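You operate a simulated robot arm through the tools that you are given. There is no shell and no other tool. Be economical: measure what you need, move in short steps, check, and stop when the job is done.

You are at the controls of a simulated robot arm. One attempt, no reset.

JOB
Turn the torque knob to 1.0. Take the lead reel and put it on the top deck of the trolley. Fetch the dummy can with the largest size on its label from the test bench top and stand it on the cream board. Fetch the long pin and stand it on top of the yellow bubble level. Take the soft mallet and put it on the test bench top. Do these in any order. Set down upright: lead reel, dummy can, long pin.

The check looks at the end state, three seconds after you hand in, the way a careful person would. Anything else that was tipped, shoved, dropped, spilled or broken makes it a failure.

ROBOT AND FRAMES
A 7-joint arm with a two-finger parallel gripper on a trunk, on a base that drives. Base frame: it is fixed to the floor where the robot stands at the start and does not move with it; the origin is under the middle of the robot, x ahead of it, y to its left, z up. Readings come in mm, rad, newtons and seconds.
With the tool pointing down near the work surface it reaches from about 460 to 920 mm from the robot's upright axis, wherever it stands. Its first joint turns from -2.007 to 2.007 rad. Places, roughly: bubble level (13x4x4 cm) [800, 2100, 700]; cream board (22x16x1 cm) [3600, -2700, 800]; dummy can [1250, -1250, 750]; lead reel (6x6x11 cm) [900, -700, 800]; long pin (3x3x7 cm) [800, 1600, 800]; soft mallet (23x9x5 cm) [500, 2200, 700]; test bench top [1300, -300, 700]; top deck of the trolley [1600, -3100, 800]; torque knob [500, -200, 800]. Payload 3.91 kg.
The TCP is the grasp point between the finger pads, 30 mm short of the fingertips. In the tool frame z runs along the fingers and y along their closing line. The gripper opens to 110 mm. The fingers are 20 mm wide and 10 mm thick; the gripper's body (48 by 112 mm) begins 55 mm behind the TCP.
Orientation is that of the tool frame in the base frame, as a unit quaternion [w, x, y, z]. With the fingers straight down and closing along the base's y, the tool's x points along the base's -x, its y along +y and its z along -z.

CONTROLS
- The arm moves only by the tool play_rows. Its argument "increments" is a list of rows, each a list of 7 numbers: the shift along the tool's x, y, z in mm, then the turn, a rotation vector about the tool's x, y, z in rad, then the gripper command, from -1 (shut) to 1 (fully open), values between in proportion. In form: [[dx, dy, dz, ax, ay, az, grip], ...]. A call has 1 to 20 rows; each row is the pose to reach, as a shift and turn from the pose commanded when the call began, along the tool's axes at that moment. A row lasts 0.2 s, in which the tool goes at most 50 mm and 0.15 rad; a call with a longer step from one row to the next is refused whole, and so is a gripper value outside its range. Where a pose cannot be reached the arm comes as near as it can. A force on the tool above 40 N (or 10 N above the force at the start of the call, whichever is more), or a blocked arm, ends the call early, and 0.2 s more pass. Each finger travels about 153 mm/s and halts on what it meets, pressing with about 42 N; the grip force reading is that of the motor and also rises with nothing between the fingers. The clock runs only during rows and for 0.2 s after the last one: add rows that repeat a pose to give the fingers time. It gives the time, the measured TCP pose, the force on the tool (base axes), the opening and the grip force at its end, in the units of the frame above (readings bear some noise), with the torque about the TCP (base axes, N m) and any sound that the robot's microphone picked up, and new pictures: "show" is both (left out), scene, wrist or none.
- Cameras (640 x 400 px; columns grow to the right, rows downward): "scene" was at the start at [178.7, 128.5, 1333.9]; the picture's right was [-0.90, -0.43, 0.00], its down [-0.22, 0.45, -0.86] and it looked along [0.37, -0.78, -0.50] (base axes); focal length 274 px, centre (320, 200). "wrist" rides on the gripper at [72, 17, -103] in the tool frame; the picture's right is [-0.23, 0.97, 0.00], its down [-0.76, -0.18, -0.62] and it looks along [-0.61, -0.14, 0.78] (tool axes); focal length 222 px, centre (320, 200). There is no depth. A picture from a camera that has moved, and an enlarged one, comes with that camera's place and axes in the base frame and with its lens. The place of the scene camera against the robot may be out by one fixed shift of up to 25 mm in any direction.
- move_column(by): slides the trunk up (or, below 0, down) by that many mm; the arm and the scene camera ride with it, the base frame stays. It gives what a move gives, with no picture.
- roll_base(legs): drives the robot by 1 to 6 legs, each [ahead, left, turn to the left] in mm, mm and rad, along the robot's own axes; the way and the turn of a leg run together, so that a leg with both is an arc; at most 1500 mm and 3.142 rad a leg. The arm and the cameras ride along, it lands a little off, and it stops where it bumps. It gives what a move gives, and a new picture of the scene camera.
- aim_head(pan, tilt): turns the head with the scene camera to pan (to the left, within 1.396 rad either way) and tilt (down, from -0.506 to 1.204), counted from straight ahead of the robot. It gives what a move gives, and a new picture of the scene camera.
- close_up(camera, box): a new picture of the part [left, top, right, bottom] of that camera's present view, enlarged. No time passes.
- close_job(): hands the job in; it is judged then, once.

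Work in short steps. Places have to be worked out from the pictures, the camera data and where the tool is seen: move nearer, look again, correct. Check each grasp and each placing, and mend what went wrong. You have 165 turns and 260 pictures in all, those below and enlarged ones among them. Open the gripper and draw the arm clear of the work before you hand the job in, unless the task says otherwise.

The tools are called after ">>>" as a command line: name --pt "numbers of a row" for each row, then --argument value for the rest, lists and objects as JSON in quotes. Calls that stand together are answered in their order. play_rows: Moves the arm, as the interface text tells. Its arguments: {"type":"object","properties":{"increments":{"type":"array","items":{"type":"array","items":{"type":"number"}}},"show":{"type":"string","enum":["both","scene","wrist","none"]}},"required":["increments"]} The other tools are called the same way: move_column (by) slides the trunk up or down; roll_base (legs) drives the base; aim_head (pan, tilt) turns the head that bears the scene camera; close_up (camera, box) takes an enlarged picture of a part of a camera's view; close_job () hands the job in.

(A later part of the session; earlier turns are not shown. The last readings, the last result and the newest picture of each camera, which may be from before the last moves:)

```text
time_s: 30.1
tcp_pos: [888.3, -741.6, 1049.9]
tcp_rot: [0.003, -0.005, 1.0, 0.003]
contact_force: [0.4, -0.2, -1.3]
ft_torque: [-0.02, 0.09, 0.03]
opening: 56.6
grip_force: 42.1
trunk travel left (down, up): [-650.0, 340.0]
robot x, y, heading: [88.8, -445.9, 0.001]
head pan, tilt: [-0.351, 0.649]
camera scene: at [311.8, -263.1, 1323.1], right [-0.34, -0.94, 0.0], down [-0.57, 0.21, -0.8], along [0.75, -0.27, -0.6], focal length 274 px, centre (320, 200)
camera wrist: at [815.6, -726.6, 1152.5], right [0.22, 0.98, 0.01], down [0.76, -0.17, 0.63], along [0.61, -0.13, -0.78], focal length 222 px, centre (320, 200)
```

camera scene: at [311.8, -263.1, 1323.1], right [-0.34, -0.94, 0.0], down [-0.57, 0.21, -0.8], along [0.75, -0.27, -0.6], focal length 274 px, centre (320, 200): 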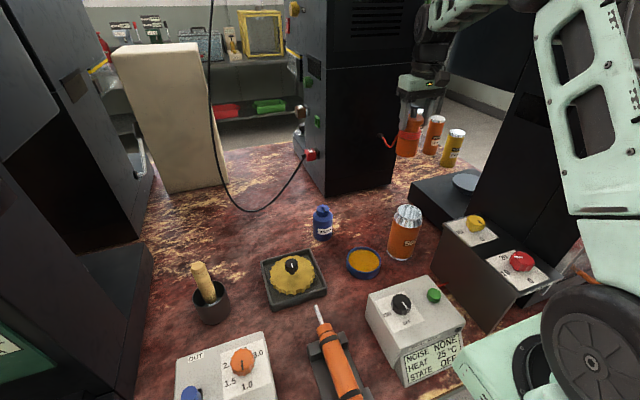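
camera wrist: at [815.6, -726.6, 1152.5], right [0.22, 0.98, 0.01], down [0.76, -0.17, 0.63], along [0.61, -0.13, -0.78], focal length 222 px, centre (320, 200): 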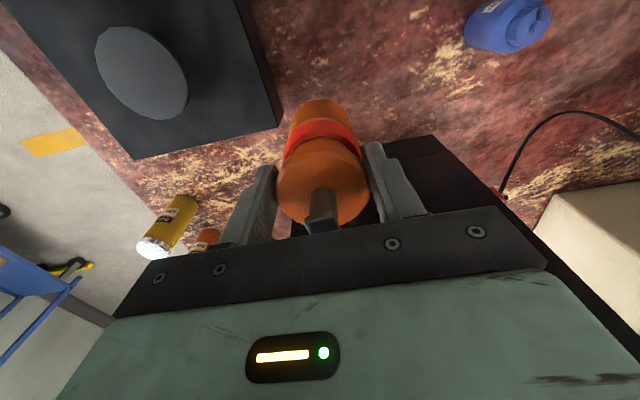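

Reel is held well. Retract the arm toward the robot, then back off and drive along the aisle to the right.

>>> play_rows --pt "10 30 -10 0 0 0 -0.3" --pt "30 70 -20 0 0 0 -0.3" --pt "70 100 -30 0 0 0 -0.3" --pt "110 120 -40 0 0 0 -0.3" --pt "155 140 -50 0 0 0 -0.3" --pt "200 160 -50 0 0 0 -0.3" --pt "245 180 -50 0 0 0 -0.3" --pt "290 190 -50 0 0 0 -0.3" --pt "330 190 -50 0 0 0 -0.3" --show "none"

>>> roll_base --legs '[[-290, 0, 0]]'

>>> aim_head --pan -1.1 --tilt 0.35

```text
refused: row 3 steps farther than a row can; nothing moved
```

```text
time_s: 32.1
tcp_pos: [593.3, -743.8, 1050.6]
tcp_rot: [0.003, -0.004, 1.0, 0.002]
contact_force: [-0.7, 0.4, -1.2]
ft_torque: [-0.01, 0.02, 0.04]
opening: 57.0
grip_force: 42.6
trunk travel left (down, up): [-650.0, 340.0]
robot x, y, heading: [-204.0, -439.5, 0.004]
head pan, tilt: [-0.351, 0.649]
camera scene: at [16.7, -263.8, 1323.1], right [-0.34, -0.94, 0.0], down [-0.57, 0.21, -0.8], along [0.75, -0.27, -0.6], focal length 274 px, centre (320, 200)
```

scene: 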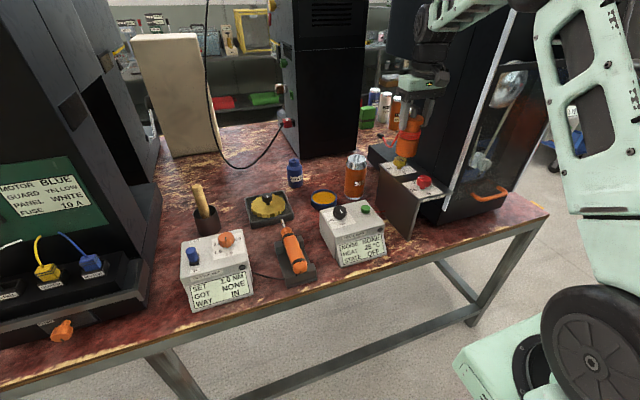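

```text
time_s: 33.2
tcp_pos: [592.9, -743.8, 1049.4]
tcp_rot: [0.003, -0.004, 1.0, 0.002]
contact_force: [-0.5, -0.7, -1.7]
ft_torque: [-0.02, 0.04, 0.02]
opening: 56.8
grip_force: 41.8
trunk travel left (down, up): [-650.0, 340.0]
robot x, y, heading: [-202.2, -444.9, 0.001]
head pan, tilt: [-1.1, 0.351]
camera scene: at [-22.4, -316.9, 1350.1], right [-0.89, -0.46, 0.0], down [-0.16, 0.31, -0.94], along [0.43, -0.84, -0.34], focal length 274 px, centre (320, 200)
```

scene: 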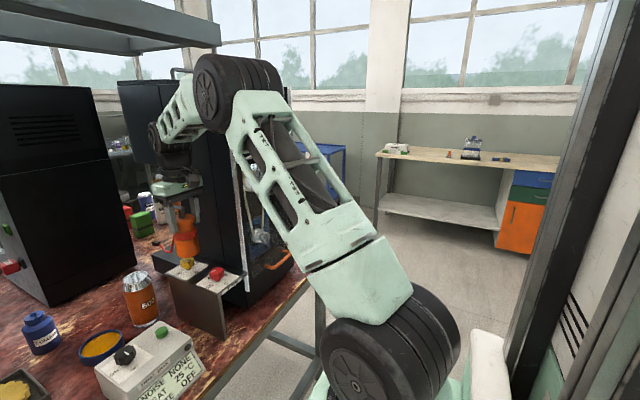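

The base move happened fine, but the retraction was refused for a long step. Redo the retraction with shorter rows.

>>> play_rows --pt "40 15 -5 0 0 0 -0.3" --pt "80 30 -10 0 0 0 -0.3" --pt "120 50 -15 0 0 0 -0.3" --pt "160 70 -20 0 0 0 -0.3" --pt "200 90 -25 0 0 0 -0.3" --pt "240 110 -30 0 0 0 -0.3" --pt "280 130 -35 0 0 0 -0.3" --pt "310 150 -40 0 0 0 -0.3" --show "scene"

```text
time_s: 35.0
tcp_pos: [281.5, -596.9, 1086.8]
tcp_rot: [0.004, -0.004, 1.0, 0.003]
contact_force: [0.5, 0.2, -2.2]
ft_torque: [-0.02, 0.03, 0.02]
opening: 57.0
grip_force: 42.1
trunk travel left (down, up): [-650.0, 340.0]
robot x, y, heading: [-201.8, -443.6, 0.004]
head pan, tilt: [-1.1, 0.351]
camera scene: at [-22.0, -317.1, 1350.1], right [-0.89, -0.45, 0.0], down [-0.16, 0.31, -0.94], along [0.43, -0.84, -0.34], focal length 274 px, centre (320, 200)
```

scene: 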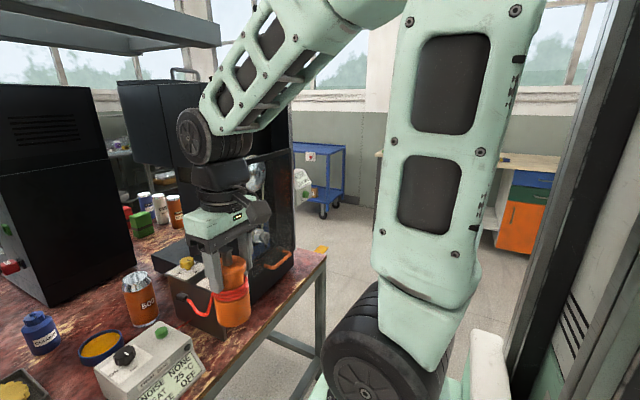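

Trolley (blue frame) is beyond the bench end. Drive 1400 mm to the right along the aisle.

>>> roll_base --legs '[[0, -1400, 0]]'

>>> aim_head --pan -0.2 --tilt 0.35

```text
time_s: 42.0
tcp_pos: [282.5, -1991.9, 1088.3]
tcp_rot: [0.003, -0.004, 1.0, 0.002]
contact_force: [1.2, -0.4, -1.8]
ft_torque: [-0.03, 0.03, -0.01]
opening: 56.9
grip_force: 41.9
trunk travel left (down, up): [-650.0, 340.0]
robot x, y, heading: [-199.3, -1842.3, 0.001]
head pan, tilt: [-1.1, 0.351]
camera scene: at [-21.1, -1713.1, 1350.2], right [-0.89, -0.45, 0.0], down [-0.16, 0.31, -0.94], along [0.43, -0.84, -0.34], focal length 274 px, centre (320, 200)
```

scene: 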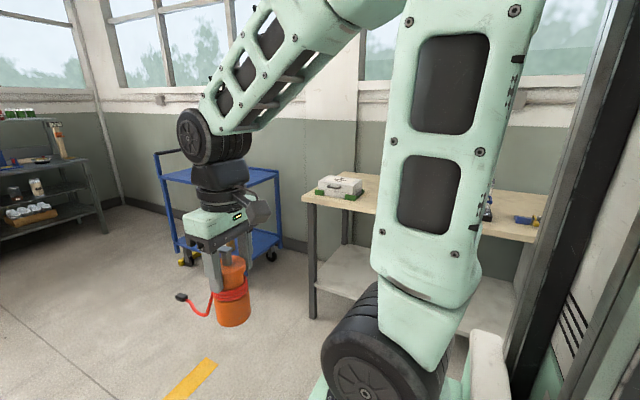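

```text
time_s: 43.2
tcp_pos: [282.9, -1991.7, 1087.3]
tcp_rot: [0.003, -0.004, 1.0, 0.003]
contact_force: [-0.2, 0.1, -0.9]
ft_torque: [0.04, 0.04, 0.0]
opening: 57.0
grip_force: 41.9
trunk travel left (down, up): [-650.0, 340.0]
robot x, y, heading: [-204.2, -1843.7, -0.002]
head pan, tilt: [-0.201, 0.351]
camera scene: at [27.8, -1648.7, 1350.2], right [-0.2, -0.98, 0.0], down [-0.34, 0.07, -0.94], along [0.92, -0.19, -0.34], focal length 274 px, centre (320, 200)
```

scene: 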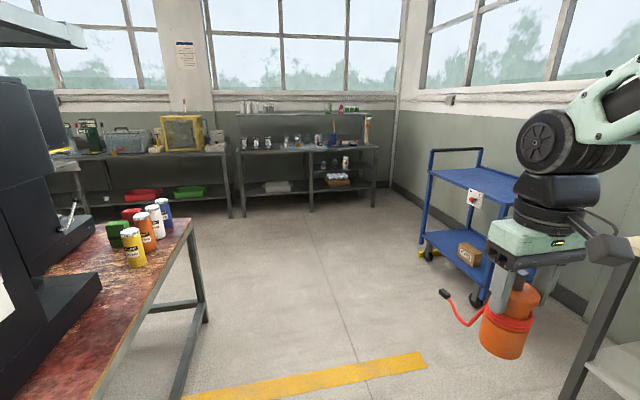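

Clear floor ahead; trolley ahead-right. Drive 950 mm ahead then 450 mm right.

>>> roll_base --legs '[[950, 0, 0], [0, -450, 0]]'

>>> aim_head --pan -0.6 --tilt 0.6

```text
time_s: 50.5
tcp_pos: [1245.9, -2426.7, 1087.4]
tcp_rot: [0.004, -0.015, 1.0, 0.002]
contact_force: [0.3, 0.5, -1.4]
ft_torque: [0.0, 0.01, 0.03]
opening: 56.7
grip_force: 42.0
trunk travel left (down, up): [-650.0, 340.0]
robot x, y, heading: [757.6, -2286.2, 0.021]
head pan, tilt: [-0.201, 0.351]
camera scene: at [983.3, -2087.9, 1350.2], right [-0.18, -0.98, 0.0], down [-0.34, 0.06, -0.94], along [0.92, -0.17, -0.34], focal length 274 px, centre (320, 200)
```

scene: 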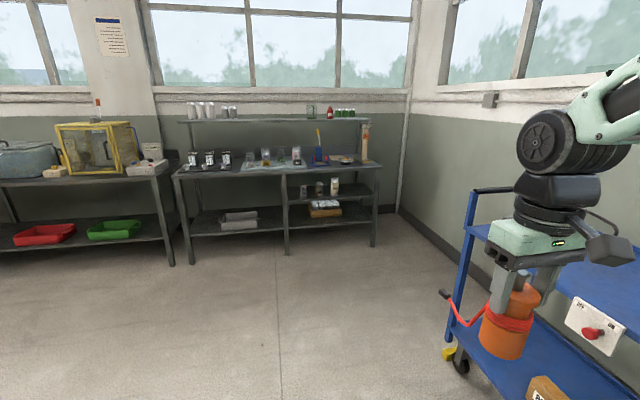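

```text
time_s: 51.3
tcp_pos: [1247.3, -2427.2, 1087.8]
tcp_rot: [0.003, -0.015, 1.0, 0.002]
contact_force: [-0.1, 0.6, -1.5]
ft_torque: [0.0, 0.04, 0.0]
opening: 57.0
grip_force: 42.4
trunk travel left (down, up): [-650.0, 340.0]
robot x, y, heading: [756.2, -2280.6, 0.03]
head pan, tilt: [-0.6, 0.6]
camera scene: at [965.7, -2119.6, 1327.5], right [-0.55, -0.84, 0.0], down [-0.47, 0.31, -0.83], along [0.69, -0.45, -0.56], focal length 274 px, centre (320, 200)
```

scene: 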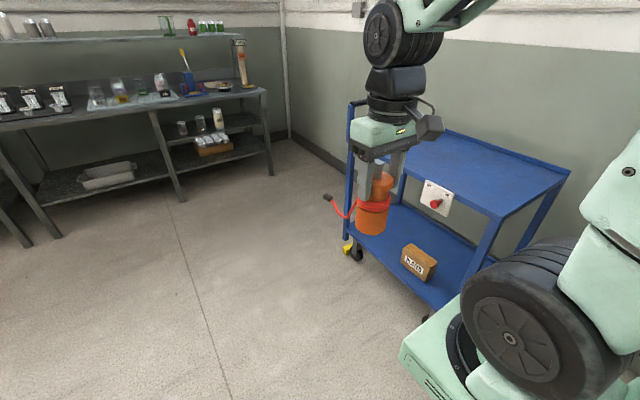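

Top deck spans about x 1230–1850, y −2976…−3458. I'll drive to about (1120,−2440) and reach over the deck.

>>> roll_base --legs '[[360, -160, 0]]'

>>> aim_head --pan -1.2 --tilt 0.7

```text
time_s: 53.7
tcp_pos: [1599.3, -2577.2, 1086.0]
tcp_rot: [0.004, -0.017, 1.0, 0.002]
contact_force: [0.4, 0.9, -1.1]
ft_torque: [0.0, -0.01, 0.02]
opening: 57.0
grip_force: 42.0
trunk travel left (down, up): [-650.0, 340.0]
robot x, y, heading: [1109.1, -2437.9, 0.027]
head pan, tilt: [-0.6, 0.6]
camera scene: at [1317.2, -2272.9, 1327.4], right [-0.54, -0.84, 0.0], down [-0.47, 0.31, -0.83], along [0.69, -0.45, -0.57], focal length 274 px, centre (320, 200)
```

scene: 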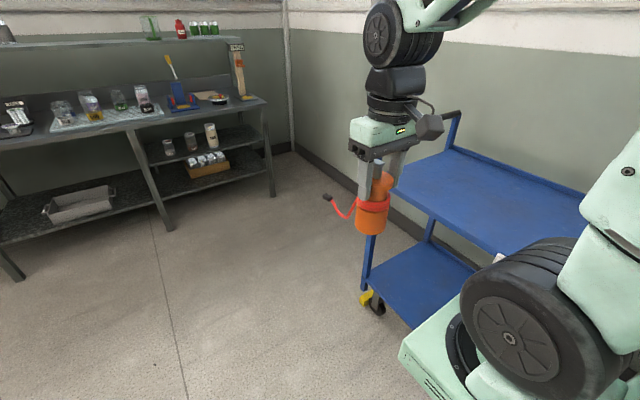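

```text
time_s: 54.7
tcp_pos: [1599.3, -2577.0, 1085.9]
tcp_rot: [0.003, -0.017, 1.0, 0.002]
contact_force: [-0.1, 0.1, -1.2]
ft_torque: [0.02, 0.03, 0.03]
opening: 56.9
grip_force: 41.4
trunk travel left (down, up): [-650.0, 340.0]
robot x, y, heading: [1110.0, -2438.1, 0.026]
head pan, tilt: [-1.201, 0.7]
camera scene: at [1275.8, -2303.3, 1318.8], right [-0.92, -0.39, 0.0], down [-0.25, 0.59, -0.77], along [0.3, -0.71, -0.64], focal length 274 px, centre (320, 200)
```

scene: 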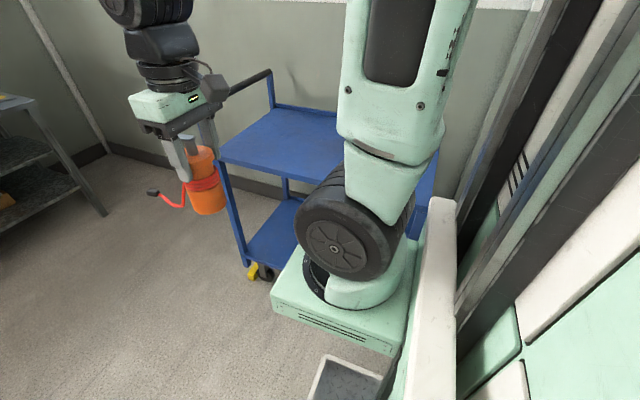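

Deck's far-left corner near x 1960; I'll set the reel near [1550,−3120]. Swing the arm over the deck at the present height.

>>> play_rows --pt "4 -46 0 0 0 0 -0.3" --pt "8 -92 0 0 0 0 -0.3" --pt "12 -138 0 0 0 0 -0.3" --pt "16 -184 0 0 0 0 -0.3" --pt "20 -230 0 0 0 0 -0.3" --pt "24 -276 0 0 0 0 -0.3" --pt "28 -322 0 0 0 0 -0.3" --pt "32 -368 0 0 0 0 -0.3" --pt "36 -414 0 0 0 0 -0.3" --pt "40 -460 0 0 0 0 -0.3" --pt "44 -506 0 0 0 0 -0.3" --pt "49 -543 0 0 0 0 -0.3" --show "both"

```text
time_s: 57.3
tcp_pos: [1571.1, -3124.2, 1085.0]
tcp_rot: [0.003, -0.017, 1.0, 0.001]
contact_force: [0.1, 0.8, -0.8]
ft_torque: [-0.05, 0.04, 0.01]
opening: 56.9
grip_force: 42.2
trunk travel left (down, up): [-650.0, 340.0]
robot x, y, heading: [1110.7, -2438.0, 0.027]
head pan, tilt: [-1.201, 0.7]
camera scene: at [1275.7, -2302.8, 1318.8], right [-0.92, -0.39, 0.0], down [-0.25, 0.59, -0.77], along [0.3, -0.71, -0.64], focal length 274 px, centre (320, 200)
camera wrist: at [1497.0, -3110.5, 1188.6], right [0.19, 0.98, 0.01], down [0.76, -0.15, 0.63], along [0.62, -0.12, -0.78], focal length 222 px, centre (320, 200)
```

scene: 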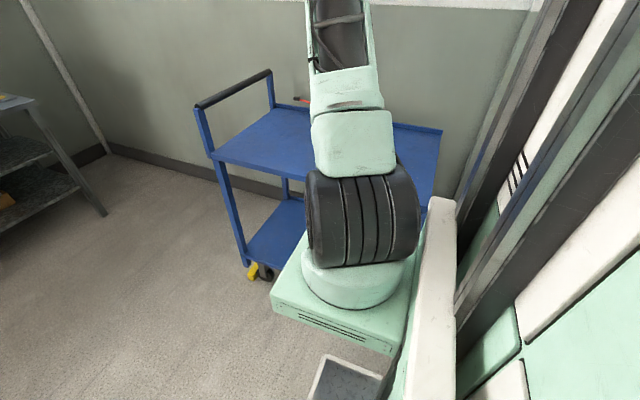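
wrist: 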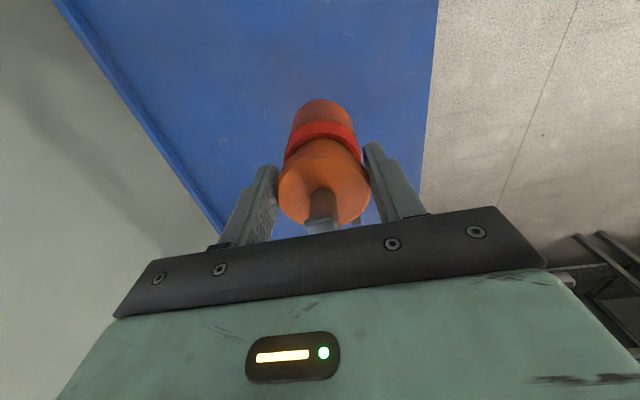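

Over the deck. Go down 120 mm and look before the final slow lowering.

>>> play_rows --pt "0 0 40 0 0 0 -0.3" --pt "0 0 80 0 0 0 -0.3" --pt "0 0 120 0 0 0 -0.3" --show "wrist"

```text
time_s: 58.1
tcp_pos: [1568.2, -3122.9, 964.7]
tcp_rot: [0.004, -0.016, 1.0, 0.001]
contact_force: [-0.5, 0.9, -1.7]
ft_torque: [-0.05, 0.01, -0.02]
opening: 56.9
grip_force: 41.9
trunk travel left (down, up): [-650.0, 340.0]
robot x, y, heading: [1109.5, -2440.3, 0.023]
head pan, tilt: [-1.201, 0.7]
camera wrist: at [1495.8, -3109.9, 1068.0], right [0.19, 0.98, 0.01], down [0.76, -0.15, 0.63], along [0.62, -0.12, -0.78], focal length 222 px, centre (320, 200)
```

wrist: 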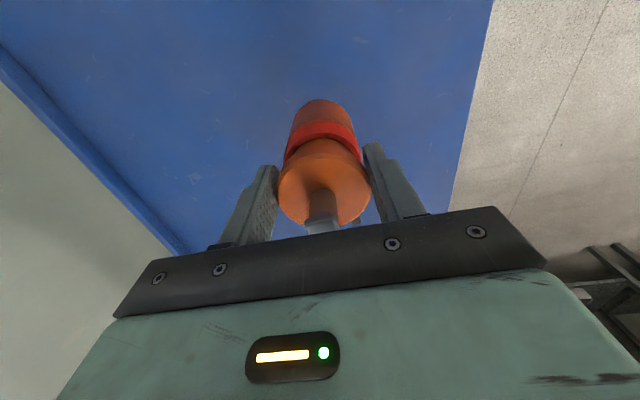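

Deck estimated at z 800–825. Lower slowly until contact.

>>> play_rows --pt "0 0 25 0 0 0 -0.3" --pt "0 0 50 0 0 0 -0.3" --pt "0 0 55 0 0 0 -0.3" --pt "0 0 60 0 0 0 -0.3" --pt "0 0 65 0 0 0 -0.3" --pt "0 0 70 0 0 0 -0.3" --pt "0 0 74 0 0 0 -0.3" --pt "0 0 78 0 0 0 -0.3" --pt "0 0 82 0 0 0 -0.3" --pt "0 0 86 0 0 0 -0.3" --show "wrist"

```text
time_s: 59.4
tcp_pos: [1570.5, -3123.0, 907.2]
tcp_rot: [0.006, -0.017, 1.0, -0.003]
contact_force: [-0.6, 0.3, 17.1]
ft_torque: [0.32, 0.17, -0.02]
opening: 56.7
grip_force: 41.1
trunk travel left (down, up): [-650.0, 340.0]
robot x, y, heading: [1107.1, -2438.3, 0.021]
head pan, tilt: [-1.201, 0.7]
stopped in row 6: the force on the tool passed its limit at 46 N (the readings are from after the stop); the commanded pose is now the measured one
camera wrist: at [1497.3, -3108.9, 1009.5], right [0.19, 0.98, 0.0], down [0.76, -0.15, 0.63], along [0.62, -0.13, -0.77], focal length 222 px, centre (320, 200)
```

wrist: 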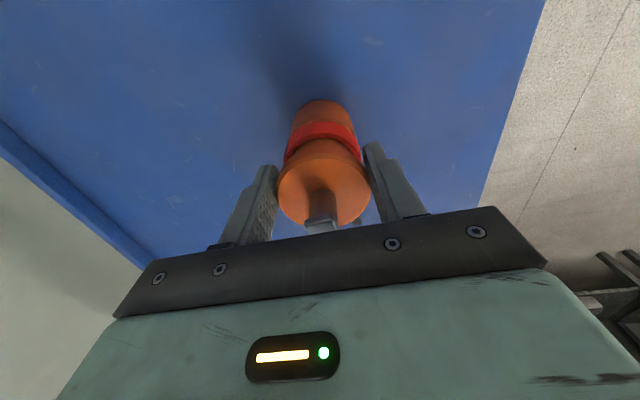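

Touchdown at z≈907. Release and rise straight up.

>>> play_rows --pt "0 0 -1 0 0 0 0.15" --pt "0 0 -1 0 0 0 0.5" --pt "0 0 -1 0 0 0 0.5" --pt "0 0 -30 0 0 0 0.5" --pt "0 0 -75 0 0 0 0.5" --pt "0 0 -120 0 0 0 0.5" --pt "0 0 -160 0 0 0 0.5" --show "both"

```text
time_s: 61.0
tcp_pos: [1568.0, -3122.7, 1063.7]
tcp_rot: [0.005, -0.018, 1.0, 0.0]
contact_force: [0.1, 0.0, -0.3]
ft_torque: [0.05, 0.02, 0.01]
opening: 82.6
grip_force: 0.0
trunk travel left (down, up): [-650.0, 340.0]
robot x, y, heading: [1110.8, -2440.8, 0.028]
head pan, tilt: [-1.201, 0.7]
camera scene: at [1275.9, -2303.5, 1318.7], right [-0.92, -0.39, 0.0], down [-0.25, 0.59, -0.76], along [0.3, -0.71, -0.64], focal length 274 px, centre (320, 200)
camera wrist: at [1494.6, -3108.6, 1166.4], right [0.19, 0.98, 0.0], down [0.76, -0.15, 0.63], along [0.62, -0.12, -0.78], focal length 222 px, centre (320, 200)
```

scene: 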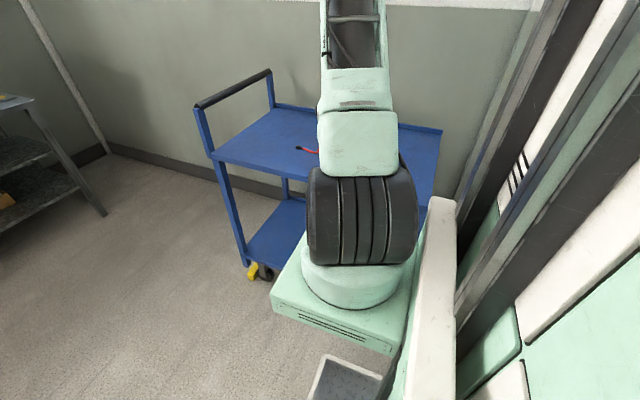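
wrist: 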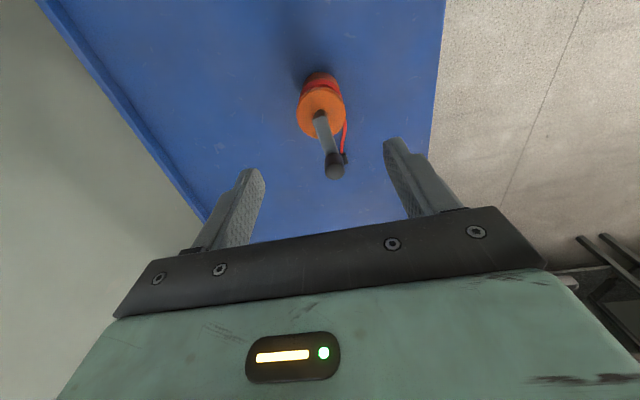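

Reel stands upright on the deck. Swing the arm back off the trolley and look at the cans.

>>> play_rows --pt "0 46 -5 0 0 0 1" --pt "-2 92 -10 0 0 0 1" --pt "-4 138 -15 0 0 0 1" --pt "-8 184 -20 0 0 0 1" --pt "-12 230 -20 0 0 0 1" --pt "-16 276 -20 0 0 0 1" --pt "-22 322 -20 0 0 0 1" --pt "-28 368 -20 0 0 0 1" --pt "-34 414 -20 0 0 0 1" --pt "-40 460 -20 0 0 0 1" --pt "-44 506 -20 0 0 0 1" --pt "-49 543 -20 0 0 0 1" --show "none"

>>> aim_head --pan 1.396 --tilt 0.4

```text
time_s: 63.6
tcp_pos: [1600.3, -2576.8, 1081.9]
tcp_rot: [0.006, -0.017, 1.0, -0.001]
contact_force: [0.6, 0.2, -1.0]
ft_torque: [0.03, -0.03, -0.01]
opening: 110.1
grip_force: 0.0
trunk travel left (down, up): [-650.0, 340.0]
robot x, y, heading: [1106.0, -2435.1, 0.025]
head pan, tilt: [-1.201, 0.7]
```

```text
time_s: 65.9
tcp_pos: [1601.0, -2578.0, 1081.8]
tcp_rot: [0.005, -0.016, 1.0, 0.0]
contact_force: [0.3, -0.4, 0.3]
ft_torque: [-0.01, 0.01, 0.02]
opening: 109.9
grip_force: 0.0
trunk travel left (down, up): [-650.0, 340.0]
robot x, y, heading: [1107.1, -2436.2, 0.022]
head pan, tilt: [1.396, 0.4]
camera scene: at [1256.5, -2133.2, 1345.6], right [0.99, -0.15, 0.0], down [-0.06, -0.38, -0.92], along [0.14, 0.91, -0.39], focal length 274 px, centre (320, 200)
```

scene: 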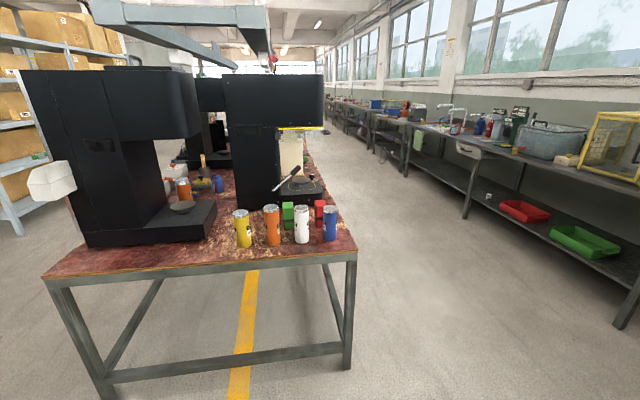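

>>> close_up --camera "scene" --box '[220, 180, 360, 270]'

>>> close_up --camera "scene" --box '[290, 195, 345, 250]'

```text
4.44 times, centred on (290, 225) of scene
camera zoom: at [1256.5, -2133.2, 1345.6], right [0.99, -0.15, 0.0], down [-0.06, -0.38, -0.92], along [0.14, 0.91, -0.39], focal length 1216 px, centre (453, 89)
```

zoom: 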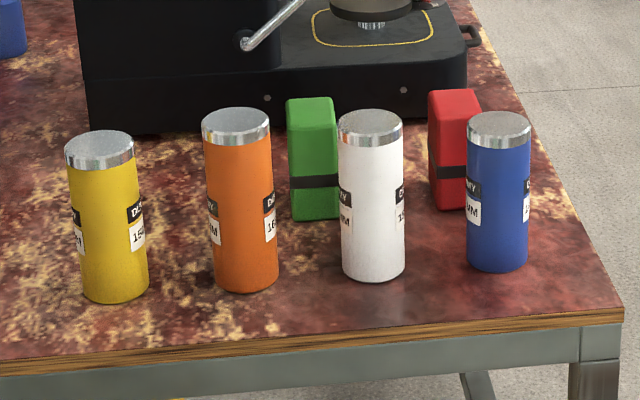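

```text
7.27 times, centred on (318, 222) of scene
camera zoom: at [1256.5, -2133.2, 1345.6], right [0.99, -0.15, 0.0], down [-0.06, -0.38, -0.92], along [0.14, 0.91, -0.39], focal length 1989 px, centre (338, 36)
```

zoom: 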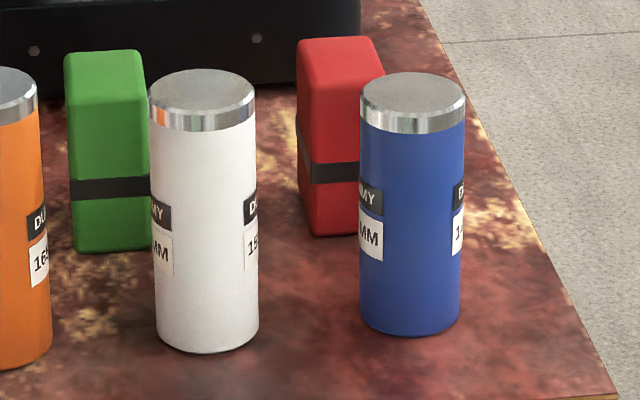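

Labels face ±x, so I need a side view to read blue and white. Drive back-left to see their −x faces.

>>> roll_base --legs '[[-650, 450, 0]]'

>>> aim_head --pan 0.8 --tilt 0.4

>>> close_up --camera "scene" --box '[220, 150, 460, 300]'

```text
time_s: 70.1
tcp_pos: [934.2, -2155.6, 1081.8]
tcp_rot: [0.005, -0.028, 1.0, 0.0]
contact_force: [0.4, -0.6, 0.0]
ft_torque: [0.02, -0.02, -0.04]
opening: 110.2
grip_force: 0.1
trunk travel left (down, up): [-650.0, 340.0]
robot x, y, heading: [438.8, -2028.2, 0.05]
head pan, tilt: [1.396, 0.4]
camera scene: at [579.8, -1718.8, 1345.7], right [0.99, -0.12, 0.0], down [-0.05, -0.39, -0.92], along [0.11, 0.91, -0.39], focal length 274 px, centre (320, 200)
```

scene: 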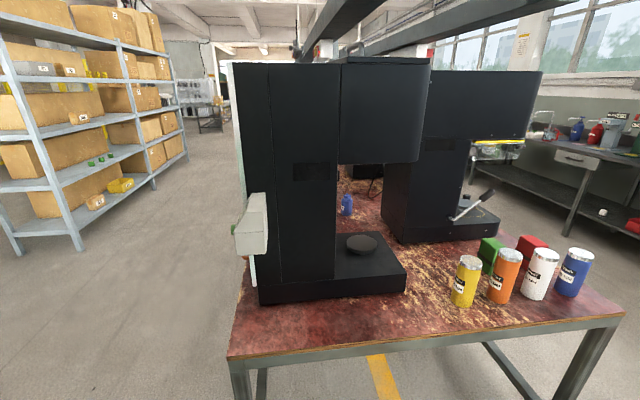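

```text
time_s: 71.1
tcp_pos: [934.0, -2155.0, 1083.3]
tcp_rot: [0.005, -0.028, 1.0, -0.001]
contact_force: [0.3, -0.7, 0.0]
ft_torque: [-0.03, 0.02, -0.04]
opening: 110.3
grip_force: 0.0
trunk travel left (down, up): [-650.0, 340.0]
robot x, y, heading: [434.9, -2029.8, 0.043]
head pan, tilt: [0.799, 0.4]
camera scene: at [629.4, -1741.2, 1345.7], right [0.75, -0.66, 0.0], down [-0.26, -0.29, -0.92], along [0.61, 0.69, -0.39], focal length 274 px, centre (320, 200)
```

scene: 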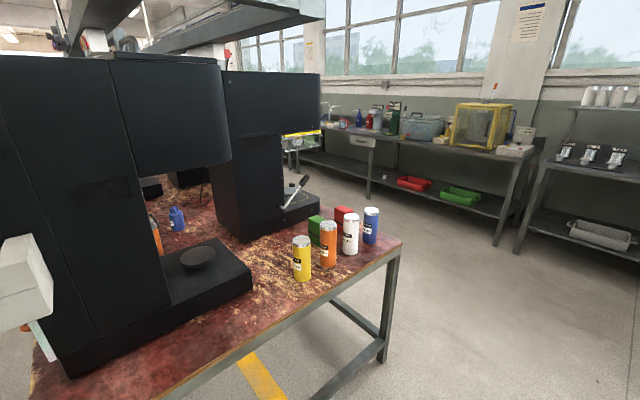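

```text
2.67 times, centred on (340, 225) of scene
camera zoom: at [629.4, -1741.2, 1345.7], right [0.75, -0.66, 0.0], down [-0.26, -0.29, -0.92], along [0.61, 0.69, -0.39], focal length 730 px, centre (267, 133)
```

zoom: 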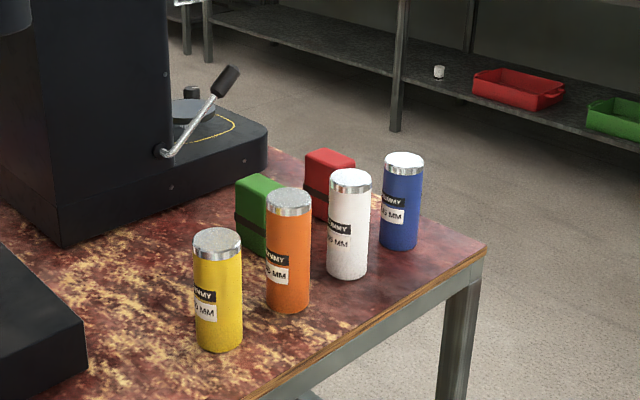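

>>> roll_base --legs '[[-620, 200, 0]]'

>>> aim_head --pan 0.25 --tilt 0.4

```text
time_s: 74.8
tcp_pos: [301.7, -1986.7, 1081.5]
tcp_rot: [0.005, -0.03, 1.0, -0.001]
contact_force: [0.7, 0.0, -0.2]
ft_torque: [0.03, 0.01, 0.03]
opening: 110.1
grip_force: 0.0
trunk travel left (down, up): [-650.0, 340.0]
robot x, y, heading: [-196.0, -1858.5, 0.059]
head pan, tilt: [0.799, 0.4]
camera scene: at [-4.0, -1573.9, 1345.7], right [0.75, -0.66, 0.0], down [-0.26, -0.29, -0.92], along [0.6, 0.69, -0.39], focal length 274 px, centre (320, 200)
```

scene: 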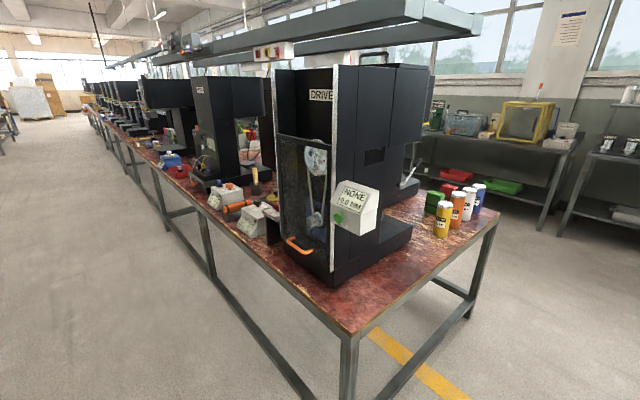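

```text
time_s: 75.7
tcp_pos: [303.4, -1985.9, 1082.0]
tcp_rot: [0.005, -0.03, 1.0, -0.001]
contact_force: [-0.1, 0.0, 0.0]
ft_torque: [0.0, 0.0, 0.03]
opening: 110.0
grip_force: 0.0
trunk travel left (down, up): [-650.0, 340.0]
robot x, y, heading: [-196.9, -1862.2, 0.058]
head pan, tilt: [0.25, 0.4]
camera scene: at [23.6, -1615.9, 1345.6], right [0.3, -0.95, 0.0], down [-0.37, -0.12, -0.92], along [0.88, 0.28, -0.39], focal length 274 px, centre (320, 200)
```

scene: 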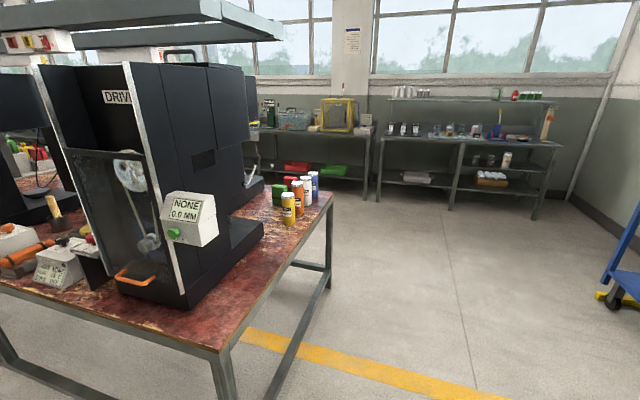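

>>> close_up --camera "scene" --box '[270, 165, 334, 230]'

```text
6.15 times, centred on (302, 198) of scene
camera zoom: at [23.6, -1615.9, 1345.6], right [0.3, -0.95, 0.0], down [-0.37, -0.12, -0.92], along [0.88, 0.28, -0.39], focal length 1683 px, centre (431, 215)
```

zoom: 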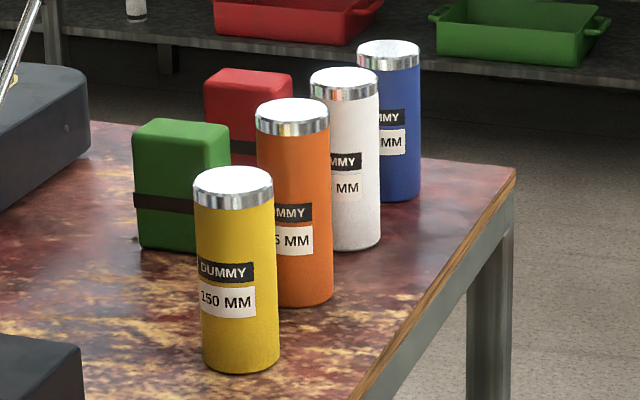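

The cans hide each other from here. I'll go round to the +x side of the bench end, facing +y, to read the other label faces.

>>> roll_base --legs '[[1400, -250, 0], [900, 0, 0], [0, 0, 1.5], [350, 0, 0]]'

>>> aim_head --pan 1.2 --tilt 0.5

```text
time_s: 92.5
tcp_pos: [2311.5, -1185.0, 1082.6]
tcp_rot: [0.004, -0.686, 0.727, 0.003]
contact_force: [0.6, 0.2, 0.2]
ft_torque: [-0.01, 0.0, 0.03]
opening: 109.8
grip_force: 0.0
trunk travel left (down, up): [-650.0, 340.0]
robot x, y, heading: [2129.3, -1658.3, 1.506]
head pan, tilt: [0.25, 0.4]
camera scene: at [1913.0, -1410.7, 1345.6], right [0.98, 0.18, 0.0], down [0.07, -0.38, -0.92], along [-0.17, 0.91, -0.39], focal length 274 px, centre (320, 200)
```

scene: 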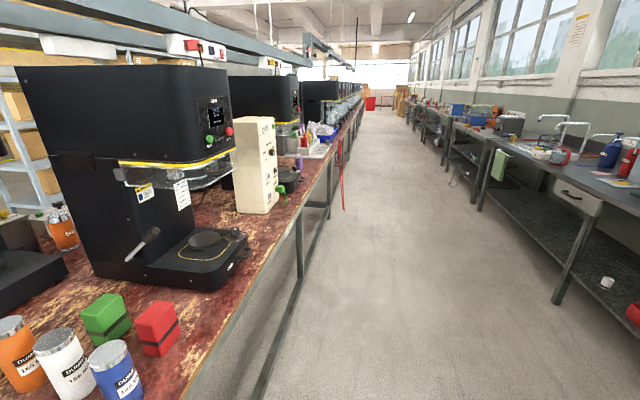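

```text
time_s: 93.8
tcp_pos: [2310.3, -1185.8, 1081.8]
tcp_rot: [0.004, -0.686, 0.728, 0.003]
contact_force: [-0.6, 0.4, -0.6]
ft_torque: [0.0, -0.02, 0.0]
opening: 110.1
grip_force: 0.1
trunk travel left (down, up): [-650.0, 340.0]
robot x, y, heading: [2130.2, -1660.9, 1.505]
head pan, tilt: [1.201, 0.499]
camera scene: at [1847.5, -1463.2, 1336.5], right [0.42, 0.91, 0.0], down [0.43, -0.2, -0.88], along [-0.8, 0.37, -0.48], focal length 274 px, centre (320, 200)
```

scene: 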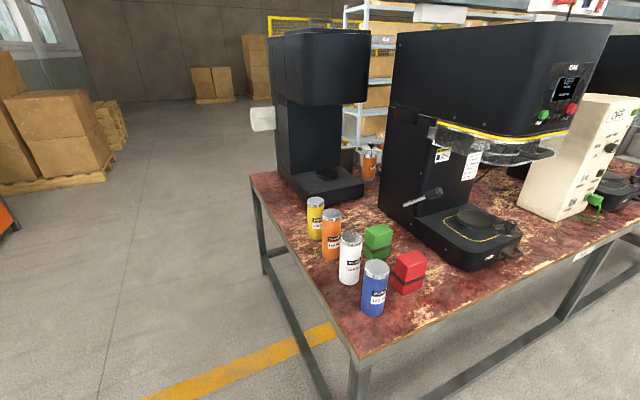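

>>> close_up --camera "scene" --box '[290, 185, 440, 325]'

>>> close_up --camera "scene" --box '[300, 190, 370, 250]'

>>> close_up --camera "scene" --box '[330, 225, 410, 325]'

```text
2.86 times, centred on (365, 255) of scene
camera zoom: at [1847.5, -1463.2, 1336.5], right [0.42, 0.91, 0.0], down [0.43, -0.2, -0.88], along [-0.8, 0.37, -0.48], focal length 782 px, centre (191, 43)
```

zoom: 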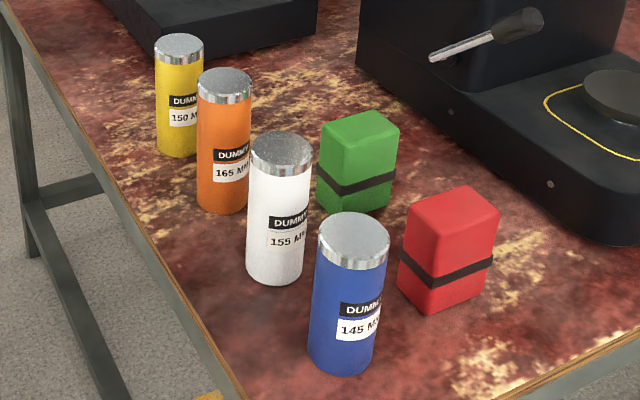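

```text
6.67 times, centred on (335, 220) of scene
camera zoom: at [1847.5, -1463.2, 1336.5], right [0.42, 0.91, 0.0], down [0.43, -0.2, -0.88], along [-0.8, 0.37, -0.48], focal length 1824 px, centre (220, 67)
```

zoom: 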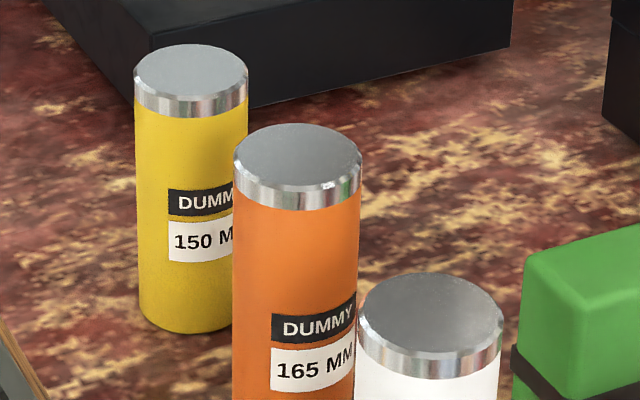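

```text
4.00 times, centred on (370, 275) of scene
camera zoom: at [1847.5, -1463.2, 1336.5], right [0.42, 0.91, 0.0], down [0.43, -0.2, -0.88], along [-0.8, 0.37, -0.48], focal length 1094 px, centre (120, -100)
```

zoom: 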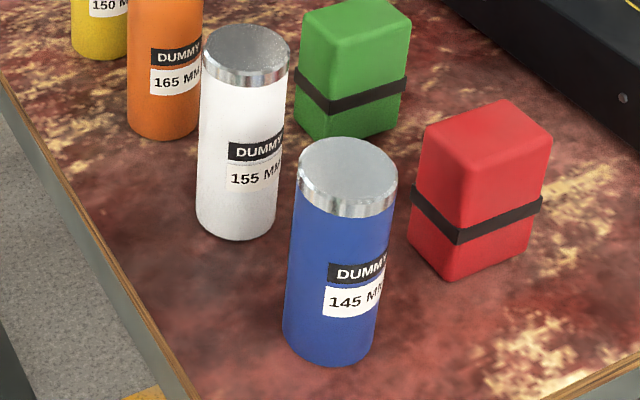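

Orange is the largest at 165 mm, at about [1210,−1150]. Drive to the south of it, facing +y.

>>> roll_base --legs '[[-200, 0, 0], [0, 909, 0], [0, 0, 0.066]]'

>>> aim_head --pan 0.0 --tilt 0.6

```text
time_s: 100.1
tcp_pos: [1355.8, -1316.4, 1082.0]
tcp_rot: [-0.004, 0.718, -0.696, -0.003]
contact_force: [0.3, -0.2, -0.3]
ft_torque: [-0.01, 0.0, 0.05]
opening: 110.0
grip_force: 0.1
trunk travel left (down, up): [-650.0, 340.0]
robot x, y, heading: [1216.0, -1809.7, 1.595]
head pan, tilt: [1.201, 0.499]
camera scene: at [919.9, -1636.1, 1336.5], right [0.34, 0.94, 0.0], down [0.45, -0.16, -0.88], along [-0.83, 0.3, -0.48], focal length 274 px, centre (320, 200)
```

scene: 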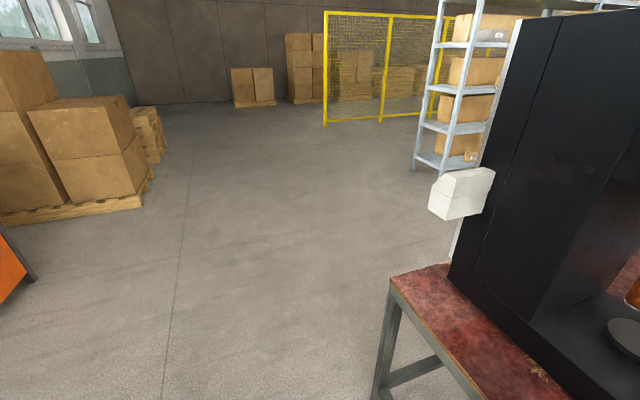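

```text
time_s: 101.5
tcp_pos: [1357.0, -1316.9, 1082.1]
tcp_rot: [-0.004, 0.719, -0.695, -0.003]
contact_force: [-0.8, -1.1, 1.0]
ft_torque: [0.01, 0.03, -0.01]
opening: 110.0
grip_force: 0.0
trunk travel left (down, up): [-650.0, 340.0]
robot x, y, heading: [1219.5, -1806.5, 1.592]
head pan, tilt: [0.0, 0.6]
camera scene: at [1003.3, -1578.5, 1327.4], right [1.0, 0.03, 0.0], down [0.01, -0.56, -0.83], along [-0.02, 0.82, -0.56], focal length 274 px, centre (320, 200)
```

scene: 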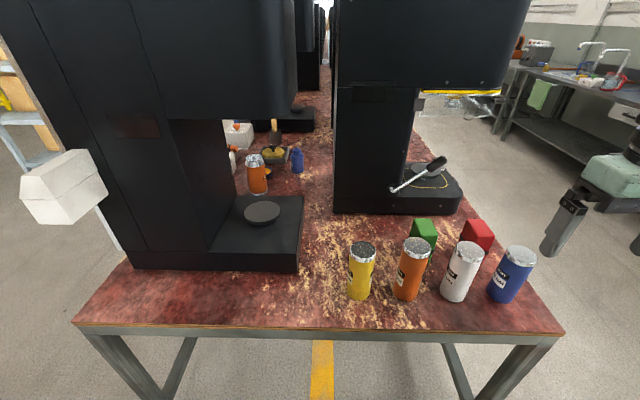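

Cans are just in front. Bring the tool left and a bit ahead to view the orange can with the wrist camera.

>>> play_rows --pt "0 45 0 0 0 0 1" --pt "0 90 0 0 0 0 1" --pt "-10 135 0 0 0 0 1" --pt "-30 147 0 0 0 0 1" --show "wrist"

```text
time_s: 102.5
tcp_pos: [1207.8, -1292.9, 1083.4]
tcp_rot: [-0.005, 0.719, -0.695, -0.003]
contact_force: [-0.4, -0.1, -0.1]
ft_torque: [0.02, -0.01, 0.0]
opening: 110.0
grip_force: 0.1
trunk travel left (down, up): [-650.0, 340.0]
robot x, y, heading: [1216.7, -1809.3, 1.59]
head pan, tilt: [0.0, 0.6]
camera wrist: at [1194.3, -1367.6, 1186.2], right [-0.98, 0.2, 0.0], down [0.15, 0.76, 0.63], along [0.12, 0.62, -0.78], focal length 222 px, centre (320, 200)
```

wrist: 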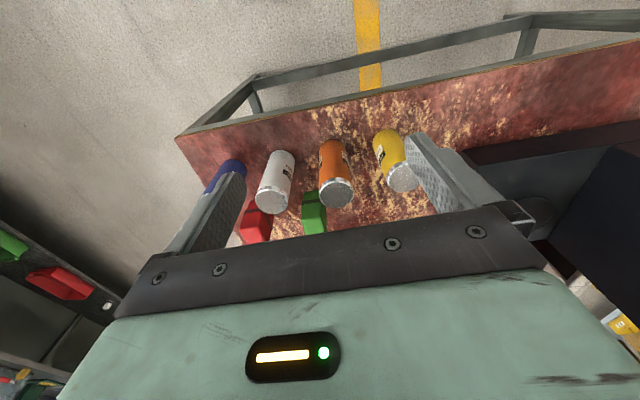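

Orange can axis about [1207,−1165]. Move over it at a safe height with an 82 mm opening and recheck.

>>> play_rows --pt "-45 -2 15 0 0 0 0.7" --pt "-90 -4 40 0 0 0 0.5" --pt "-110 -5 80 0 0 0 0.5" --show "wrist"

>>> close_up --camera "wrist" --box '[220, 60, 420, 240]'

```text
refused: row 2 steps farther than a row can; nothing moved
```

```text
2.22 times, centred on (320, 150) of wrist
camera zoom: at [1194.3, -1367.6, 1186.2], right [-0.98, 0.2, 0.0], down [0.15, 0.76, 0.63], along [0.12, 0.62, -0.78], focal length 494 px, centre (320, 311)
```

zoom: 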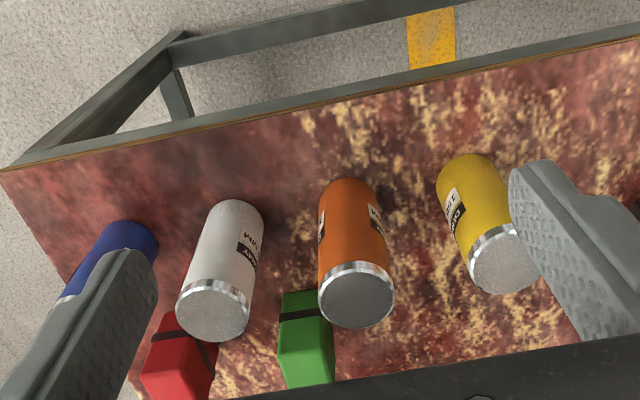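

>>> play_rows --pt "-40 -2 15 0 0 0 0.7" --pt "-80 -4 30 0 0 0 0.5" --pt "-110 -5 60 0 0 0 0.5" --pt "-120 -5 85 0 0 0 0.5" --show "wrist"

>>> close_up --camera "wrist" --box '[220, 60, 420, 240]'

```text
time_s: 103.5
tcp_pos: [1210.2, -1172.6, 996.7]
tcp_rot: [-0.004, 0.719, -0.695, -0.003]
contact_force: [0.7, -0.5, 0.8]
ft_torque: [0.03, -0.02, -0.01]
opening: 82.7
grip_force: 0.0
trunk travel left (down, up): [-650.0, 340.0]
robot x, y, heading: [1213.5, -1809.3, 1.592]
head pan, tilt: [0.0, 0.6]
camera wrist: at [1196.0, -1247.1, 1099.7], right [-0.98, 0.2, 0.0], down [0.15, 0.76, 0.63], along [0.12, 0.62, -0.78], focal length 222 px, centre (320, 200)
```

wrist: 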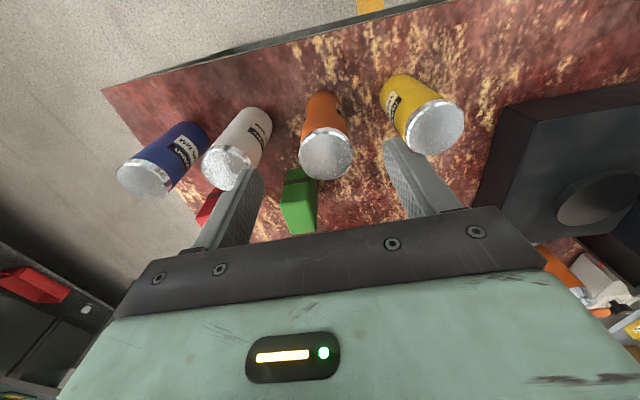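

```text
2.22 times, centred on (320, 150) of wrist
camera zoom: at [1196.0, -1247.1, 1099.7], right [-0.98, 0.2, 0.0], down [0.15, 0.76, 0.63], along [0.12, 0.62, -0.78], focal length 494 px, centre (320, 311)
```

zoom: 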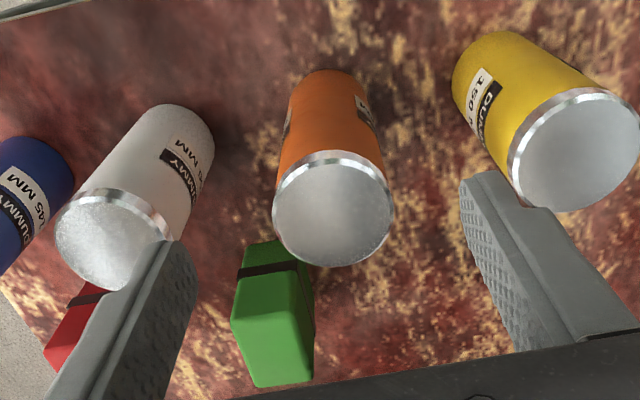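

Estimates of the can top range 870–900; axis about [1210,−1139]. Move over and descend to z≈890, then look at how the tips sit against the can.

>>> play_rows --pt "-33 -1 20 0 0 0 0.5" --pt "-33 -1 60 0 0 0 0.5" --pt "-33 -1 85 0 0 0 0.5" --pt "-33 -1 105 0 0 0 0.5" --show "both"

>>> close_up --camera "scene" --box '[330, 180, 550, 320]'

```text
time_s: 104.5
tcp_pos: [1210.2, -1139.3, 893.7]
tcp_rot: [-0.004, 0.718, -0.696, -0.003]
contact_force: [-1.0, -0.2, 0.9]
ft_torque: [0.02, 0.0, 0.03]
opening: 82.4
grip_force: 0.1
trunk travel left (down, up): [-650.0, 340.0]
robot x, y, heading: [1216.0, -1810.0, 1.598]
head pan, tilt: [0.0, 0.6]
camera scene: at [1003.4, -1578.7, 1327.5], right [1.0, 0.03, 0.0], down [0.01, -0.56, -0.83], along [-0.02, 0.82, -0.56], focal length 274 px, centre (320, 200)
camera wrist: at [1195.7, -1212.6, 995.9], right [-0.98, 0.2, 0.0], down [0.15, 0.76, 0.63], along [0.12, 0.62, -0.78], focal length 222 px, centre (320, 200)
```

scene: 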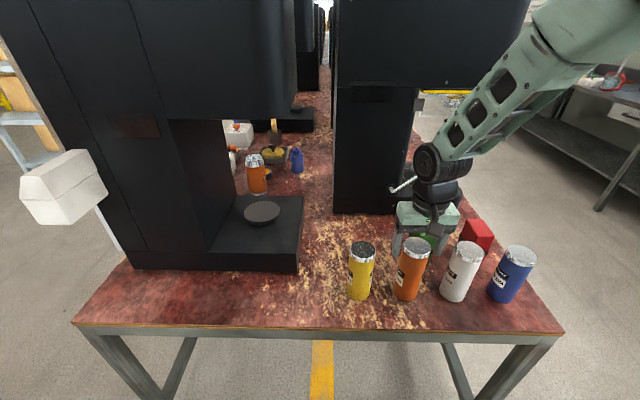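
wrist: 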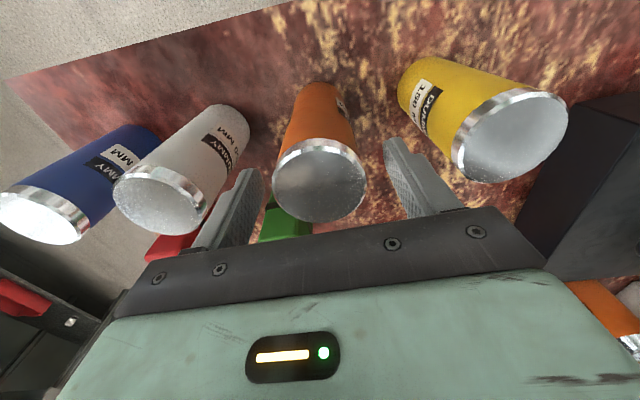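

```text
2.86 times, centred on (440, 250) of scene
camera zoom: at [1003.4, -1578.7, 1327.5], right [1.0, 0.03, 0.0], down [0.01, -0.56, -0.83], along [-0.02, 0.82, -0.56], focal length 782 px, centre (-23, 57)
```

zoom: 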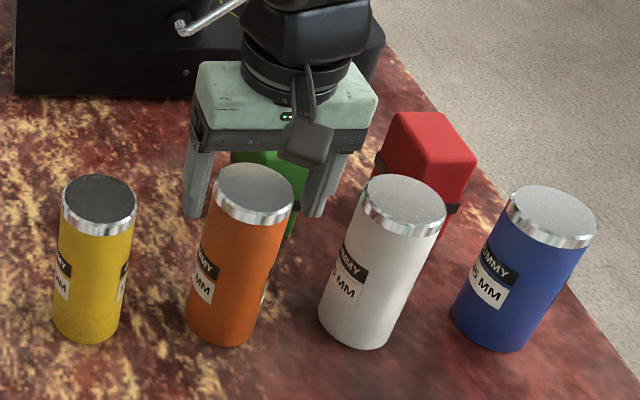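

Fingers straddle the can, whose top is about 885. Descend 25 mm more and close.

>>> play_rows --pt "-1 0 12 0 0 0 0.5" --pt "-2 0 25 0 0 0 0.5" --pt "-2 0 25 0 0 0 0.2" --pt "-2 0 25 0 0 0 -0.3" --pt "-2 0 25 0 0 0 -0.3" --pt "-2 0 25 0 0 0 -0.3" --show "both"

```text
time_s: 105.9
tcp_pos: [1209.6, -1135.1, 869.4]
tcp_rot: [-0.004, 0.718, -0.696, -0.004]
contact_force: [-0.3, 1.1, 0.2]
ft_torque: [0.1, 0.02, -0.02]
opening: 58.5
grip_force: 41.8
trunk travel left (down, up): [-650.0, 340.0]
robot x, y, heading: [1219.7, -1808.2, 1.593]
head pan, tilt: [0.0, 0.6]
camera scene: at [1003.3, -1578.4, 1327.4], right [1.0, 0.03, 0.0], down [0.01, -0.56, -0.83], along [-0.02, 0.82, -0.56], focal length 274 px, centre (320, 200)
camera wrist: at [1195.5, -1210.1, 971.7], right [-0.98, 0.2, 0.0], down [0.15, 0.76, 0.63], along [0.12, 0.62, -0.78], focal length 222 px, centre (320, 200)
```

scene: 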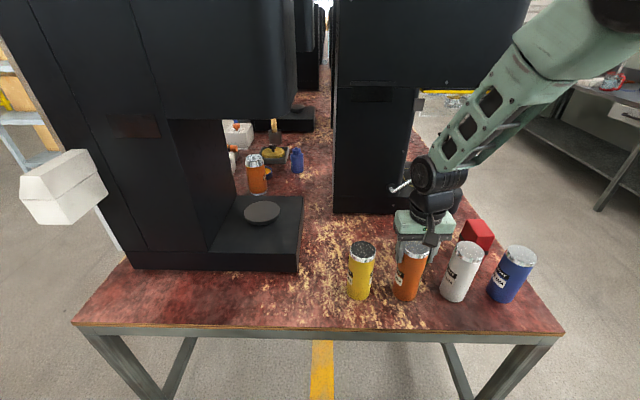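
wrist: 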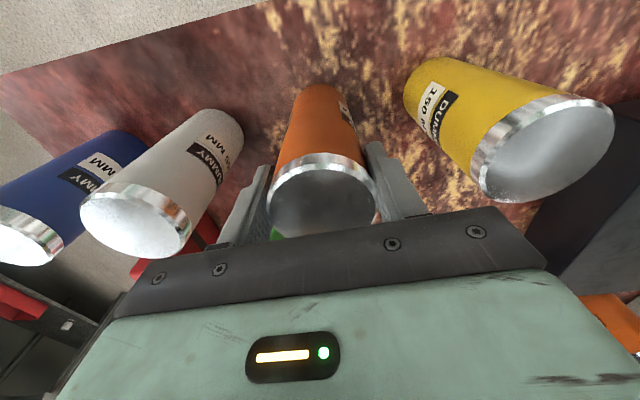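

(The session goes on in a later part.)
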